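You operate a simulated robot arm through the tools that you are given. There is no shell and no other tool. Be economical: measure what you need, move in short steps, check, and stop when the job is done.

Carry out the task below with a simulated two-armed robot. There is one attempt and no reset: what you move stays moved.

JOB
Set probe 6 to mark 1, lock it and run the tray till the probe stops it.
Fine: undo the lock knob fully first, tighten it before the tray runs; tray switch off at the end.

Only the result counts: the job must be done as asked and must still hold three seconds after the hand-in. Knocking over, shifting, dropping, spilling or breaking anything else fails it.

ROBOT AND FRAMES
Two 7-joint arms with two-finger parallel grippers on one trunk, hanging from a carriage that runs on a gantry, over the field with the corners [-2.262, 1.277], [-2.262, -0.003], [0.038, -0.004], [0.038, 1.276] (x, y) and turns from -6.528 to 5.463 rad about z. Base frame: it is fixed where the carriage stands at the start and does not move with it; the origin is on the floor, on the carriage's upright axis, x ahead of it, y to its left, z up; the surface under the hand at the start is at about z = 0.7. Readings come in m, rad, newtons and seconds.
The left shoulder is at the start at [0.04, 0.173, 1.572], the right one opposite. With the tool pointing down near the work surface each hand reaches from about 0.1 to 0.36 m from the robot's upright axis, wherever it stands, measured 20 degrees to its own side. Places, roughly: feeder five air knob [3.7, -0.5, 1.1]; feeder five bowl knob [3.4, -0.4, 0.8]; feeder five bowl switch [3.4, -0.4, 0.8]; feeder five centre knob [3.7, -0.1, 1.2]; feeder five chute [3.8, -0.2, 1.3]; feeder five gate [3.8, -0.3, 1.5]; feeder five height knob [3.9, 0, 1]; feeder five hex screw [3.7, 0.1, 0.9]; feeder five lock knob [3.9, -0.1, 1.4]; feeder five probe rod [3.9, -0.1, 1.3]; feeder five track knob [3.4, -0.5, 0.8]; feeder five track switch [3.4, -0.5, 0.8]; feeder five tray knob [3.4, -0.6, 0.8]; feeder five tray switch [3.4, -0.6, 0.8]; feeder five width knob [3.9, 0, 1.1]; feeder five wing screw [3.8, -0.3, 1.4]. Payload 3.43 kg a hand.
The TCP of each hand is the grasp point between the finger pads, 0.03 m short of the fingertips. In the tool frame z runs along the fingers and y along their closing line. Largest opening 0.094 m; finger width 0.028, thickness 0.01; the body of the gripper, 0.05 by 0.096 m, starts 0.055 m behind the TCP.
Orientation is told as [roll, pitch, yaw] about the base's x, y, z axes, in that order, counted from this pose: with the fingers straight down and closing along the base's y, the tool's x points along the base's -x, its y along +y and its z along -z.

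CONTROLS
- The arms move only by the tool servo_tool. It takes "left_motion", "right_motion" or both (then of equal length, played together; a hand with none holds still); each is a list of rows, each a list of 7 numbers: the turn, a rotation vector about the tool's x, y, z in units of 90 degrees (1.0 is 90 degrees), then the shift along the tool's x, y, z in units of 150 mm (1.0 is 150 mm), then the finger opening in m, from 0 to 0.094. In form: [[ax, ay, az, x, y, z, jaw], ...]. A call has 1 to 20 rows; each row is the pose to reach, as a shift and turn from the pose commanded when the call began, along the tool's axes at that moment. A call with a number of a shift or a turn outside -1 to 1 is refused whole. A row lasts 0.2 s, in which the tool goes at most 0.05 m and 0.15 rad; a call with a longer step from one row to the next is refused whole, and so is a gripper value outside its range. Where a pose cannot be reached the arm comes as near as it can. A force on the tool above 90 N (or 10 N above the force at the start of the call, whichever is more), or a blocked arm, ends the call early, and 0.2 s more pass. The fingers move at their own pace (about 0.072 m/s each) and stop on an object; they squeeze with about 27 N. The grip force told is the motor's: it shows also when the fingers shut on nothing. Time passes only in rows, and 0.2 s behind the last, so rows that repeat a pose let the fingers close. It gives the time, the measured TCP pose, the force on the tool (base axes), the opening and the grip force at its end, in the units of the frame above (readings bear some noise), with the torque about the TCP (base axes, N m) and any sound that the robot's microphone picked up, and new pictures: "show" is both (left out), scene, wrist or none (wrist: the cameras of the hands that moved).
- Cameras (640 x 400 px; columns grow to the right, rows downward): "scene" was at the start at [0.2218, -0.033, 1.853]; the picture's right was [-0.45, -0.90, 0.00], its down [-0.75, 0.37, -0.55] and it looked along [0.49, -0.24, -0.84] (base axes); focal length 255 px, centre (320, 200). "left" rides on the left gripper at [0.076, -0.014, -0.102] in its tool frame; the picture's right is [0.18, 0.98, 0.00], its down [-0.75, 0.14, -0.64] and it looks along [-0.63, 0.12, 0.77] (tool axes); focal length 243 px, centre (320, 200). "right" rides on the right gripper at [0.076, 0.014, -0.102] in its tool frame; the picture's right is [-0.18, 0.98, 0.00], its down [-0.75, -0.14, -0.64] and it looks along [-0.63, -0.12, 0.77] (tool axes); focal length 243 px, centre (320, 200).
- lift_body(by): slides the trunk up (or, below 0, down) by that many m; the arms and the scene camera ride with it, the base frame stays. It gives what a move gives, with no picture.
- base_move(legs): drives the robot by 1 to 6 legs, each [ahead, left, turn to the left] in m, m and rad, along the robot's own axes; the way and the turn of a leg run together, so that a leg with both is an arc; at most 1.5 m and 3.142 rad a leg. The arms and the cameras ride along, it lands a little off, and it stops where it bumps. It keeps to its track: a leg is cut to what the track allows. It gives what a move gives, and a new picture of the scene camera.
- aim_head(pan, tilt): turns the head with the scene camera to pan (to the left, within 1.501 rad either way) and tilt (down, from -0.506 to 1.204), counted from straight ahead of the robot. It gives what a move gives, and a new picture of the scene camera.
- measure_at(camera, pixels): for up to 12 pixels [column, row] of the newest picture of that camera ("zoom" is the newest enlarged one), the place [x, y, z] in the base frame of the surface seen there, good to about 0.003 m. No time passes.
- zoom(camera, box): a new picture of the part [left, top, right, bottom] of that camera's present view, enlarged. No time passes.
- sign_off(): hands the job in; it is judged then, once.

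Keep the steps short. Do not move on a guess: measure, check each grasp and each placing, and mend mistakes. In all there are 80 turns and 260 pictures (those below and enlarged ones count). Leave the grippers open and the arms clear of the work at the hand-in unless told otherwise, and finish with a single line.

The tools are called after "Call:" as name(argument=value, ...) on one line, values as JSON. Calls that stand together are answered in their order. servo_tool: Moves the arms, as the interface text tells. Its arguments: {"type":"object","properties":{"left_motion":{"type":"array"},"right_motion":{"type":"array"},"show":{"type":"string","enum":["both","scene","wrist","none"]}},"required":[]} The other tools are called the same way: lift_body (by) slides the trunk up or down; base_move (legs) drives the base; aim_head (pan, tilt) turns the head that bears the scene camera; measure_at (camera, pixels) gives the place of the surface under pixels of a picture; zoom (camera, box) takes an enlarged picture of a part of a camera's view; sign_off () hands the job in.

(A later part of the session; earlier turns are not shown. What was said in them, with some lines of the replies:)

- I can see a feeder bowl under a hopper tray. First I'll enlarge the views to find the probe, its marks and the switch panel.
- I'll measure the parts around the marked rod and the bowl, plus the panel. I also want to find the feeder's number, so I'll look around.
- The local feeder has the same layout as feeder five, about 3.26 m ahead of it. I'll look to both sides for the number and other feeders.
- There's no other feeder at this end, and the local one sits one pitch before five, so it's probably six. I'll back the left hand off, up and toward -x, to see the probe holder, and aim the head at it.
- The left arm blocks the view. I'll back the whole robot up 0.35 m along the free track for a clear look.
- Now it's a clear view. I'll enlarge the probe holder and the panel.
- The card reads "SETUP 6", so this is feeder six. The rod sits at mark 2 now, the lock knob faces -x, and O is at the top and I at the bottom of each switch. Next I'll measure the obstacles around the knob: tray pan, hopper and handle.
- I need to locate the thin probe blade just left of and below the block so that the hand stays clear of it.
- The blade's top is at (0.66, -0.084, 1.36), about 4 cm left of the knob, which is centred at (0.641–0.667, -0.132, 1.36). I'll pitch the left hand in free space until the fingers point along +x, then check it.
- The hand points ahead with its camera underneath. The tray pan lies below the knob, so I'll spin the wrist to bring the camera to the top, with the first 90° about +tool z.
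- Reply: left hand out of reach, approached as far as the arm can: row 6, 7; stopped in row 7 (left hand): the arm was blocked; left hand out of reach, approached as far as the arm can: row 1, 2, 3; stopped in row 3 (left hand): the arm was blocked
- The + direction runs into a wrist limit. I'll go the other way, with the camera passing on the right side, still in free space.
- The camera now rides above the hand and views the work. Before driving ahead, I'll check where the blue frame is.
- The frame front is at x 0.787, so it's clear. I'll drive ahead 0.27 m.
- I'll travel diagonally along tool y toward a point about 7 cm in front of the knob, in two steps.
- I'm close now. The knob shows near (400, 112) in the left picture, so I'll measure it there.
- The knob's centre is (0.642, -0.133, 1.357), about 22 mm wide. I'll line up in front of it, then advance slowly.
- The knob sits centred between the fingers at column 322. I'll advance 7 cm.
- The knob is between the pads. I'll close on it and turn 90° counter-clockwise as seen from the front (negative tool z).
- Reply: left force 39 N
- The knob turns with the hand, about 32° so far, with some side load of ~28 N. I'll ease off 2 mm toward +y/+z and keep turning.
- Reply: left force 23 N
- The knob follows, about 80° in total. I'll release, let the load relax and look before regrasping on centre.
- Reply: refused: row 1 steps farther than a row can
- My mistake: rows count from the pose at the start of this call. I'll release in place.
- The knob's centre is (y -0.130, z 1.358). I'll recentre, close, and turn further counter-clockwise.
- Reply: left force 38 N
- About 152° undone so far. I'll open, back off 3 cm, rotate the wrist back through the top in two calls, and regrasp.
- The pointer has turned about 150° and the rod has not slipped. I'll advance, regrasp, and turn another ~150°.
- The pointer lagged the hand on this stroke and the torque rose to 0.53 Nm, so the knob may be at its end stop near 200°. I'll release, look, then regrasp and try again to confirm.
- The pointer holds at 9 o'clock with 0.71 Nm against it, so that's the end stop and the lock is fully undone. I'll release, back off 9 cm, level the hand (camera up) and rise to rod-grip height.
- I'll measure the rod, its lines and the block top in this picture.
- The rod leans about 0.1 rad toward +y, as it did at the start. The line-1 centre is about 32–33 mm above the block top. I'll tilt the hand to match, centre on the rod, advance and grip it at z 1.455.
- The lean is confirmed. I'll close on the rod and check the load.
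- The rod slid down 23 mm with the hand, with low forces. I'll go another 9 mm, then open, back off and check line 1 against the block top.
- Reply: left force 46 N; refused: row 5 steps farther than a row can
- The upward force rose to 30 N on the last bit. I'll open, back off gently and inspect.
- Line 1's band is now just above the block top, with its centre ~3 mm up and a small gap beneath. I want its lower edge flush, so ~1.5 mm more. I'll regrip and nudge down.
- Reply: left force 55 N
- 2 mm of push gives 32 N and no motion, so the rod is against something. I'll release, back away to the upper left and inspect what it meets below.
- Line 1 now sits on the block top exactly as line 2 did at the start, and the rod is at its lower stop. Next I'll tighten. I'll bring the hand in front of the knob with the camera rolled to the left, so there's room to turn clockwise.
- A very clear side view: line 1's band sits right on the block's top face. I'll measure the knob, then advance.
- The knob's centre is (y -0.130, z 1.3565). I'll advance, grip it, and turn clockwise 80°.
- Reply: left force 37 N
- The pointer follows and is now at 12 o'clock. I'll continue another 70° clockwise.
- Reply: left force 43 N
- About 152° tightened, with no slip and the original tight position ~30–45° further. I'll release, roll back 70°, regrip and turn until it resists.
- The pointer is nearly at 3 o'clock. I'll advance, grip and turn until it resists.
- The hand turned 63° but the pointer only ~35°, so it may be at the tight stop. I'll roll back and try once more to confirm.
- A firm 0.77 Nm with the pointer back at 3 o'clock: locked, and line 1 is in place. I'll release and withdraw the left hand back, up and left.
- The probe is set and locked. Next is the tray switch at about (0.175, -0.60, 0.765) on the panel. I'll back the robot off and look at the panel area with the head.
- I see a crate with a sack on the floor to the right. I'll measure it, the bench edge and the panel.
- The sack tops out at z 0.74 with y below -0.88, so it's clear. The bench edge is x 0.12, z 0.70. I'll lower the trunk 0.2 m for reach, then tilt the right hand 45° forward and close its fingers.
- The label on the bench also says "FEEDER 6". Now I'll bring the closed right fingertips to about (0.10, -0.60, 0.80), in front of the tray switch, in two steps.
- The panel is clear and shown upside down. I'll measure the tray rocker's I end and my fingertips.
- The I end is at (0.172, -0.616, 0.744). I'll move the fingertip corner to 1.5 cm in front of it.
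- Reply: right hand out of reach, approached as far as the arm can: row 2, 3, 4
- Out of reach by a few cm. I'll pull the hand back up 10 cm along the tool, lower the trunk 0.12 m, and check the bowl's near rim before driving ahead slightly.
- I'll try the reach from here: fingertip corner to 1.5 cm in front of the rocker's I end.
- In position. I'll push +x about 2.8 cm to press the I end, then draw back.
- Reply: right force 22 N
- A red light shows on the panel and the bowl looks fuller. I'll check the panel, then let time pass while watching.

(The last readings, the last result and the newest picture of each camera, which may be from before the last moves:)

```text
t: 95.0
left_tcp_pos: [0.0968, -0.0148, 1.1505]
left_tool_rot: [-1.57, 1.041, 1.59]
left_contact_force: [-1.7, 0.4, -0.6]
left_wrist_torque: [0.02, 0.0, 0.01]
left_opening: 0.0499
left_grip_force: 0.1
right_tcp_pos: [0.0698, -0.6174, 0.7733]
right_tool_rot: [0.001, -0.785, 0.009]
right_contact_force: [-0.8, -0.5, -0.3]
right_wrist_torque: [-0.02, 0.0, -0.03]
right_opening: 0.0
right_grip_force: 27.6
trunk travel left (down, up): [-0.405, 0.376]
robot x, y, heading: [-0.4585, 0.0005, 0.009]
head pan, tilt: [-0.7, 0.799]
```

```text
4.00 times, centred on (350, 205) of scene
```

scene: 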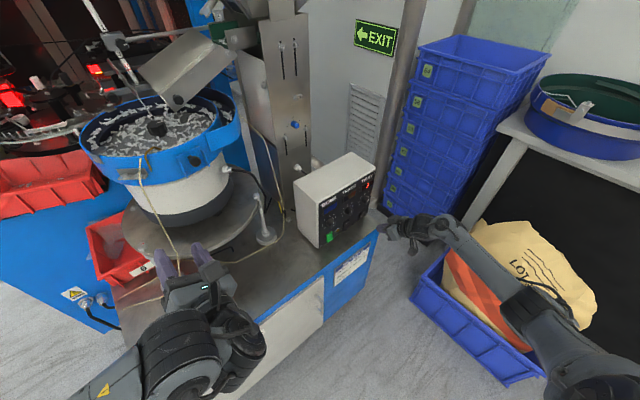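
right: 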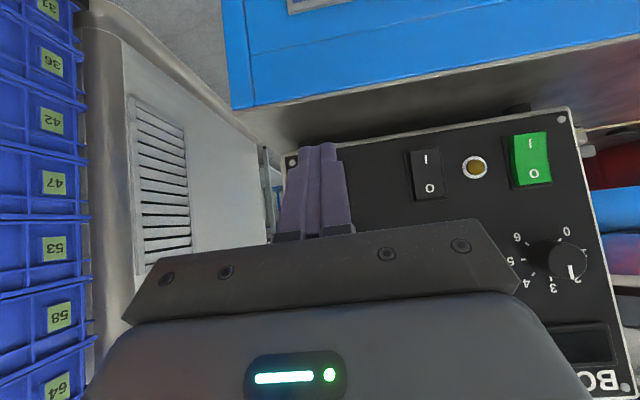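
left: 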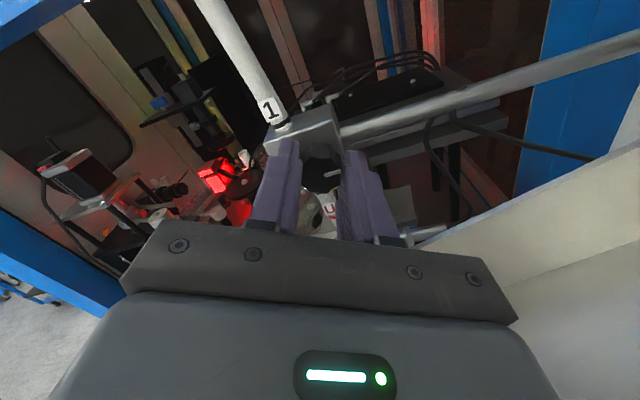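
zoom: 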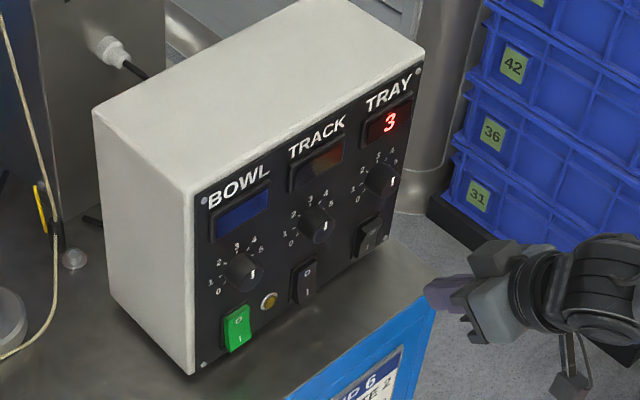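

The tray runs at setting 3 and the bowl level is rising toward the probe ball. I'll keep waiting and checking.

Call:
servo_tool(right_motion=[[0, 0, 0, 0, 0, 0, 0], [0, 0, 0, 0, 0, 0, 0], [0, 0, 0, 0, 0, 0, 0], [0, 0, 0, 0, 0, 0, 0], [0, 0, 0, 0, 0, 0, 0], [0, 0, 0, 0, 0, 0, 0], [0, 0, 0, 0, 0, 0, 0], [0, 0, 0, 0, 0, 0, 0], [0, 0, 0, 0, 0, 0, 0], [0, 0, 0, 0, 0, 0, 0], [0, 0, 0, 0, 0, 0, 0], [0, 0, 0, 0, 0, 0, 0], [0, 0, 0, 0, 0, 0, 0], [0, 0, 0, 0, 0, 0, 0], [0, 0, 0, 0, 0, 0, 0], [0, 0, 0, 0, 0, 0, 0], [0, 0, 0, 0, 0, 0, 0], [0, 0, 0, 0, 0, 0, 0], [0, 0, 0, 0, 0, 0, 0], [0, 0, 0, 0, 0, 0, 0]], show="none")

Call:
zoom(camera="scene", box=[80, 20, 260, 180])

Call:
zoom(camera="scene", box=[310, 155, 390, 255])

```text
t: 99.2
left_tcp_pos: [0.0988, -0.0156, 1.1489]
left_tool_rot: [-1.572, 1.041, 1.59]
left_contact_force: [-0.2, 0.1, 1.0]
left_wrist_torque: [0.0, 0.01, 0.02]
left_opening: 0.05
left_grip_force: 0.1
right_tcp_pos: [0.0701, -0.617, 0.7734]
right_tool_rot: [0.0, -0.784, 0.008]
right_contact_force: [-0.1, -0.2, -0.6]
right_wrist_torque: [0.01, 0.03, -0.01]
right_opening: 0.0002
right_grip_force: 26.5
trunk travel left (down, up): [-0.405, 0.376]
robot x, y, heading: [-0.4601, -0.0013, 0.008]
head pan, tilt: [-0.7, 0.799]
```

```text
2.50 times, centred on (170, 100) of scene
```

zoom: 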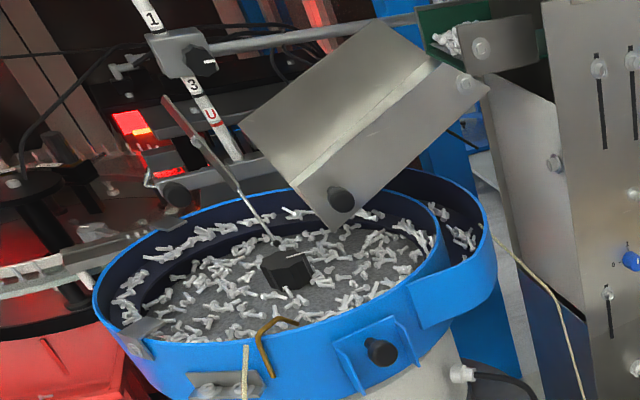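

```text
4.00 times, centred on (350, 205) of scene
```

zoom: 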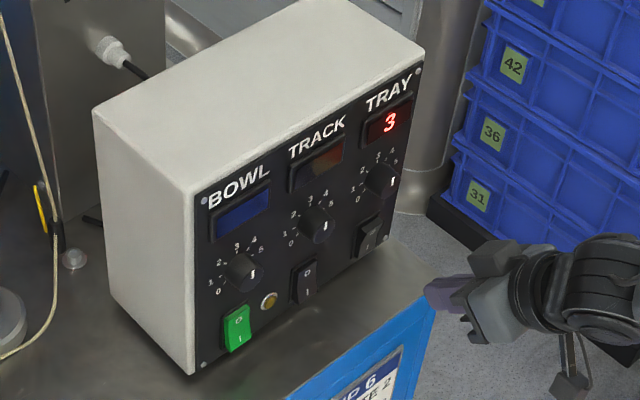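

The level keeps rising, so I'll wait about 12 s more and compare.

Call:
servo_tool(right_motion=[[0, 0, 0, 0, 0, 0, 0], [0, 0, 0, 0, 0, 0, 0], [0, 0, 0, 0, 0, 0, 0], [0, 0, 0, 0, 0, 0, 0], [0, 0, 0, 0, 0, 0, 0], [0, 0, 0, 0, 0, 0, 0], [0, 0, 0, 0, 0, 0, 0], [0, 0, 0, 0, 0, 0, 0], [0, 0, 0, 0, 0, 0, 0], [0, 0, 0, 0, 0, 0, 0], [0, 0, 0, 0, 0, 0, 0], [0, 0, 0, 0, 0, 0, 0], [0, 0, 0, 0, 0, 0, 0], [0, 0, 0, 0, 0, 0, 0], [0, 0, 0, 0, 0, 0, 0], [0, 0, 0, 0, 0, 0, 0], [0, 0, 0, 0, 0, 0, 0], [0, 0, 0, 0, 0, 0, 0], [0, 0, 0, 0, 0, 0, 0], [0, 0, 0, 0, 0, 0, 0]], show="none")

Call:
servo_tool(right_motion=[[0, 0, 0, 0, 0, 0, 0], [0, 0, 0, 0, 0, 0, 0], [0, 0, 0, 0, 0, 0, 0], [0, 0, 0, 0, 0, 0, 0], [0, 0, 0, 0, 0, 0, 0], [0, 0, 0, 0, 0, 0, 0], [0, 0, 0, 0, 0, 0, 0], [0, 0, 0, 0, 0, 0, 0], [0, 0, 0, 0, 0, 0, 0], [0, 0, 0, 0, 0, 0, 0], [0, 0, 0, 0, 0, 0, 0], [0, 0, 0, 0, 0, 0, 0], [0, 0, 0, 0, 0, 0, 0], [0, 0, 0, 0, 0, 0, 0], [0, 0, 0, 0, 0, 0, 0], [0, 0, 0, 0, 0, 0, 0], [0, 0, 0, 0, 0, 0, 0], [0, 0, 0, 0, 0, 0, 0], [0, 0, 0, 0, 0, 0, 0], [0, 0, 0, 0, 0, 0, 0]], show="none")

Call:
zoom(camera="scene", box=[80, 20, 260, 180])

Call:
zoom(camera="scene", box=[310, 155, 390, 255])

```text
t: 103.3
left_tcp_pos: [0.0972, -0.0159, 1.1502]
left_tool_rot: [-1.572, 1.042, 1.59]
left_contact_force: [0.1, -0.2, -0.4]
left_wrist_torque: [0.01, 0.0, 0.01]
left_opening: 0.0498
left_grip_force: 0.1
right_tcp_pos: [0.0697, -0.6181, 0.772]
right_tool_rot: [-0.001, -0.786, 0.01]
right_contact_force: [0.7, 0.1, 0.3]
right_wrist_torque: [0.01, -0.01, -0.02]
right_opening: 0.0
right_grip_force: 26.4
trunk travel left (down, up): [-0.405, 0.376]
robot x, y, heading: [-0.4629, 0.0004, 0.008]
head pan, tilt: [-0.7, 0.799]
```

```text
t: 107.5
left_tcp_pos: [0.0994, -0.0148, 1.1499]
left_tool_rot: [-1.57, 1.042, 1.59]
left_contact_force: [0.0, -0.3, 0.0]
left_wrist_torque: [0.0, 0.03, 0.02]
left_opening: 0.0497
left_grip_force: 0.0
right_tcp_pos: [0.0697, -0.6178, 0.774]
right_tool_rot: [0.0, -0.786, 0.009]
right_contact_force: [-0.9, -0.2, -0.7]
right_wrist_torque: [0.03, 0.02, -0.02]
right_opening: 0.0003
right_grip_force: 26.6
trunk travel left (down, up): [-0.405, 0.376]
robot x, y, heading: [-0.4603, -0.0043, 0.01]
head pan, tilt: [-0.7, 0.799]
```

```text
2.50 times, centred on (170, 100) of scene
```

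zoom: 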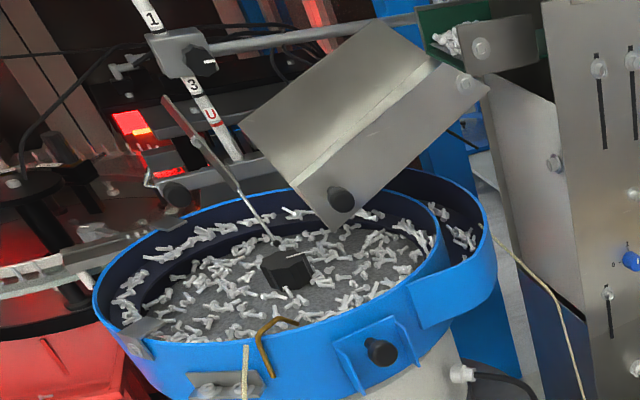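

```text
4.00 times, centred on (350, 205) of scene
```

zoom: 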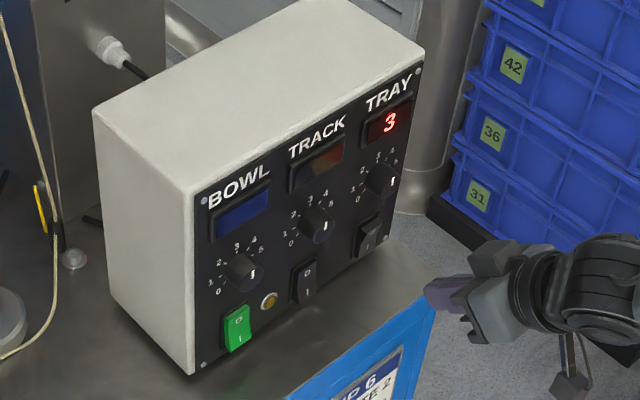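

The pictures at 99 s and 107 s look identical, so the tray seems to have stopped. I'll look closely at the probe ball and the parts level, then again a few seconds later.

Call:
zoom(camera="scene", box=[135, 90, 185, 130])

Call:
measure_at(camera="zoom", pixels=[[265, 290], [230, 330], [300, 330], [255, 270], [330, 340]])

Call:
servo_tool(right_motion=[[0, 0, 0, 0, 0, 0, 0], [0, 0, 0, 0, 0, 0, 0], [0, 0, 0, 0, 0, 0, 0], [0, 0, 0, 0, 0, 0, 0], [0, 0, 0, 0, 0, 0, 0], [0, 0, 0, 0, 0, 0, 0], [0, 0, 0, 0, 0, 0, 0], [0, 0, 0, 0, 0, 0, 0], [0, 0, 0, 0, 0, 0, 0], [0, 0, 0, 0, 0, 0, 0], [0, 0, 0, 0, 0, 0, 0], [0, 0, 0, 0, 0, 0, 0], [0, 0, 0, 0, 0, 0, 0], [0, 0, 0, 0, 0, 0, 0], [0, 0, 0, 0, 0, 0, 0]], show="wrist")

Call:
zoom(camera="scene", box=[135, 90, 185, 130])

```text
10.00 times, centred on (160, 110) of scene
```

zoom: 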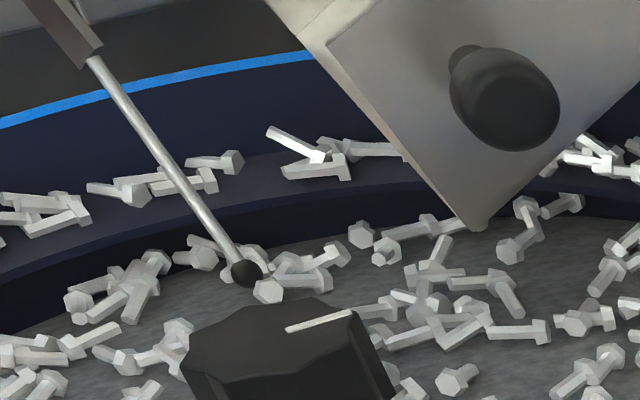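

```text
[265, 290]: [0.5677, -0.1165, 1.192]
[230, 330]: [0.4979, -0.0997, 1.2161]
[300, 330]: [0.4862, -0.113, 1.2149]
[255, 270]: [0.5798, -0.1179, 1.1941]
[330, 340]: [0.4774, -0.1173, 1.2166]
```

```text
t: 110.8
left_tcp_pos: [0.0978, -0.016, 1.15]
left_tool_rot: [-1.569, 1.042, 1.591]
left_contact_force: [-0.1, 0.1, -0.5]
left_wrist_torque: [0.04, 0.02, -0.01]
left_opening: 0.05
left_grip_force: 0.2
right_tcp_pos: [0.0713, -0.6185, 0.7737]
right_tool_rot: [0.0, -0.785, 0.01]
right_contact_force: [0.2, 0.1, 0.0]
right_wrist_torque: [0.0, 0.0, -0.01]
right_opening: 0.0
right_grip_force: 26.7
trunk travel left (down, up): [-0.405, 0.376]
robot x, y, heading: [-0.4628, 0.0002, 0.006]
head pan, tilt: [-0.7, 0.799]
```

right: 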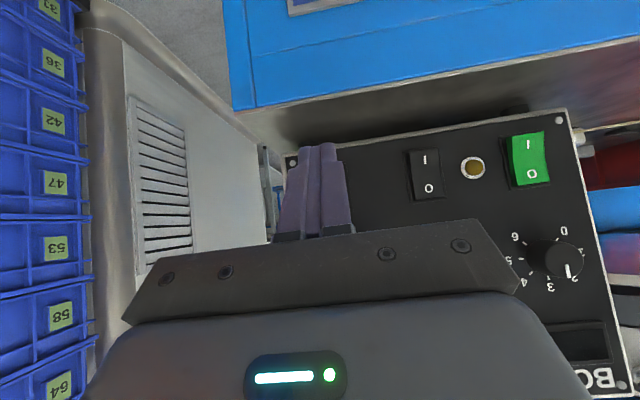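

```text
10.00 times, centred on (160, 110) of scene
```

zoom: 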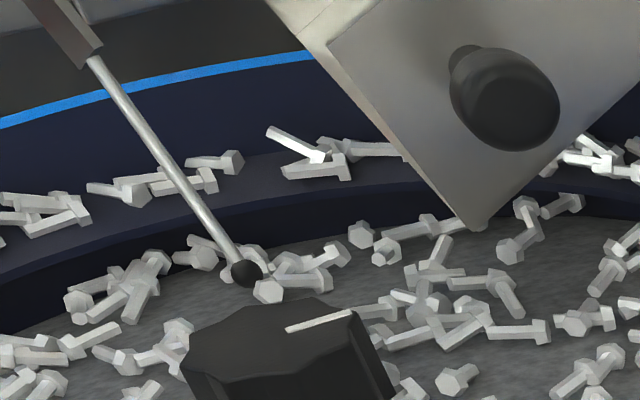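

The parts touch the probe ball and nothing has changed for 11 s: the probe has stopped the tray. Now I'll press the O end (z ≈ 0.777) to switch off, then withdraw.

Call:
servo_tool(right_motion=[[0, 0, 0, -0.16, 0.013, 0.09, 0], [0, 0, 0, -0.323, 0.013, 0.186, 0], [0, 0, 0, -0.37, 0.013, 0.235, 0], [0, 0, 0, -0.41, 0.013, 0.275, 0], [0, 0, 0, -0.44, 0.013, 0.305, 0], [0, 0, 0, -0.455, 0.013, 0.32, 0]], show="none")

Call:
servo_tool(right_motion=[[0, 0, 0, 0.1, 0, -0.1, 0], [0, 0, 0, 0.25, 0, -0.3, 0], [0, 0, 0, 0.4, 0, -0.5, 0], [0, 0, 0, 0.4, 0, -0.7, 0]], show="both")

Call:
zoom(camera="scene", box=[310, 155, 390, 255])

Call:
zoom(camera="right", box=[240, 60, 480, 240])

```text
t: 112.2
left_tcp_pos: [0.093, -0.0156, 1.1475]
left_tool_rot: [-1.564, 1.043, 1.595]
left_contact_force: [-0.6, 0.6, -0.5]
left_wrist_torque: [0.02, 0.03, 0.0]
left_opening: 0.0499
left_grip_force: 0.1
right_tcp_pos: [0.1441, -0.6136, 0.7873]
right_tool_rot: [-0.001, -0.78, 0.01]
right_contact_force: [-28.1, 6.7, 14.6]
right_wrist_torque: [0.14, -0.09, 0.11]
right_opening: 0.0
right_grip_force: 27.2
trunk travel left (down, up): [-0.405, 0.376]
robot x, y, heading: [-0.4607, -0.003, 0.011]
head pan, tilt: [-0.7, 0.799]
```

```text
t: 113.2
left_tcp_pos: [0.097, -0.0156, 1.1493]
left_tool_rot: [-1.569, 1.042, 1.589]
left_contact_force: [0.0, -1.3, -0.1]
left_wrist_torque: [-0.02, -0.01, -0.01]
left_opening: 0.05
left_grip_force: 0.0
right_tcp_pos: [0.0347, -0.6165, 0.8214]
right_tool_rot: [-0.002, -0.785, 0.01]
right_contact_force: [0.0, -1.0, -0.1]
right_wrist_torque: [0.0, 0.02, 0.03]
right_opening: 0.0001
right_grip_force: 26.5
trunk travel left (down, up): [-0.405, 0.376]
robot x, y, heading: [-0.4614, -0.0005, 0.008]
head pan, tilt: [-0.7, 0.799]
```

scene: 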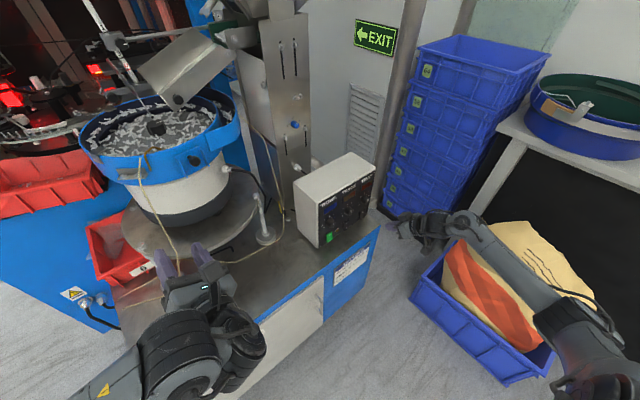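
right: 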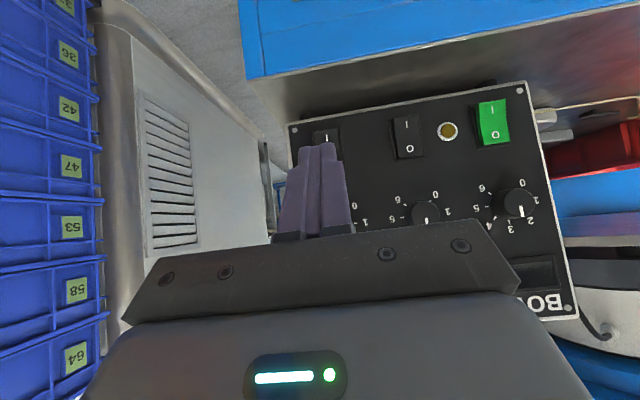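

```text
4.00 times, centred on (350, 205) of scene
```

zoom: 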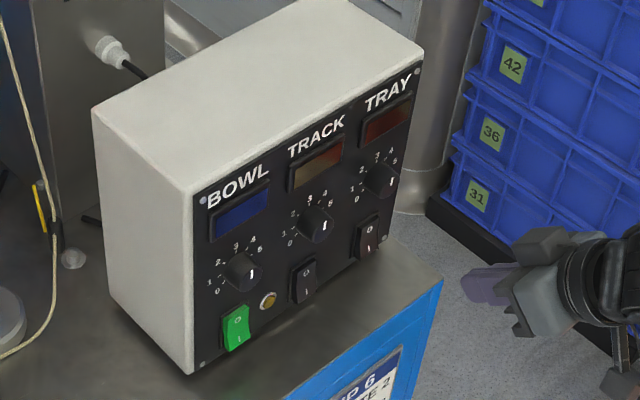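

```text
2.22 times, centred on (360, 150) of right
```

zoom: 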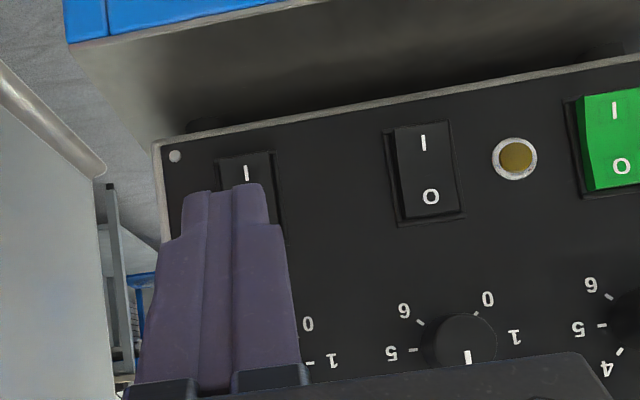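

The tray display is dark and the switch is at O. I'll withdraw the right hand, open both grippers, and take a last look at the probe.

Call:
servo_tool(right_motion=[[0, 0, 0, 0.1, 0, -0.25, 0.03], [0, 0, 0, 0.2, 0, -0.5, 0.06], [0, 0, 0, 0.3, 0.1, -0.75, 0.09], [0, 0, 0, 0.4, 0.2, -0.95, 0.094], [0, 0, 0, 0.4, 0.2, -0.95, 0.094]], left_motion=[[0, 0, 0, 0, 0, 0, 0.06], [0, 0, 0, 0, 0, 0, 0.08], [0, 0, 0, 0, 0, 0, 0.094], [0, 0, 0, 0, 0, 0, 0.094], [0, 0, 0, 0, 0, 0, 0.094]], show="scene")

Call:
zoom(camera="scene", box=[80, 0, 180, 80])

```text
t: 114.3
left_tcp_pos: [0.098, -0.0161, 1.1493]
left_tool_rot: [-1.57, 1.042, 1.589]
left_contact_force: [1.0, 0.4, 0.3]
left_wrist_torque: [-0.01, -0.03, 0.02]
left_opening: 0.0938
left_grip_force: 0.0
right_tcp_pos: [-0.1069, -0.5847, 0.8798]
right_tool_rot: [0.001, -0.783, 0.01]
right_contact_force: [0.5, 1.0, 0.0]
right_wrist_torque: [-0.01, 0.02, 0.02]
right_opening: 0.0937
right_grip_force: 0.1
trunk travel left (down, up): [-0.405, 0.376]
robot x, y, heading: [-0.4601, -0.0021, 0.011]
head pan, tilt: [-0.7, 0.799]
```

scene: 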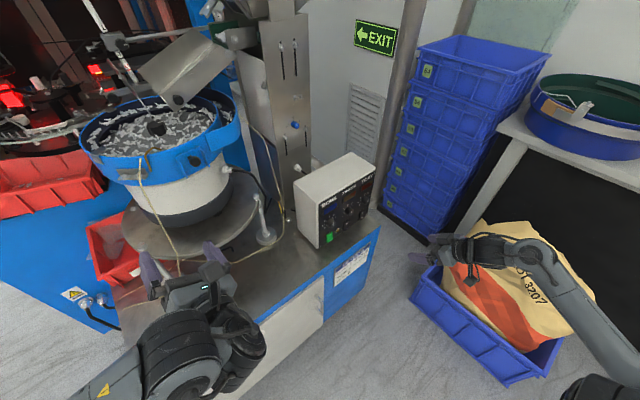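

```text
5.00 times, centred on (130, 40) of scene
```

zoom: 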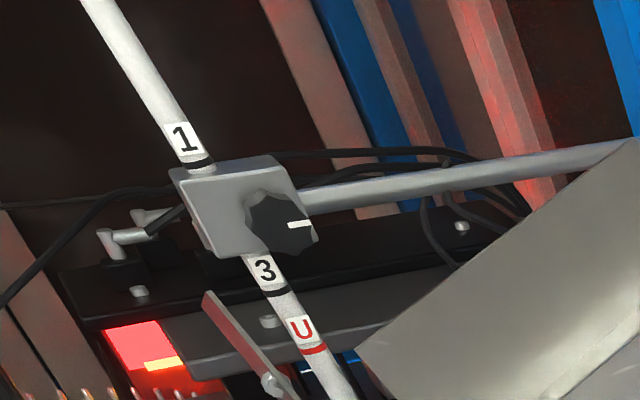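

Probe 6 is at mark 1 and locked, the tray ran until the probe stopped it, its switch is off, and both hands are clear and open. Handing in.

Call:
sign_off()

```text
The job is handed in.
```

Probe 6 is set to mark 1 and locked, the tray ran until the probe stopped it, and the tray switch is off.
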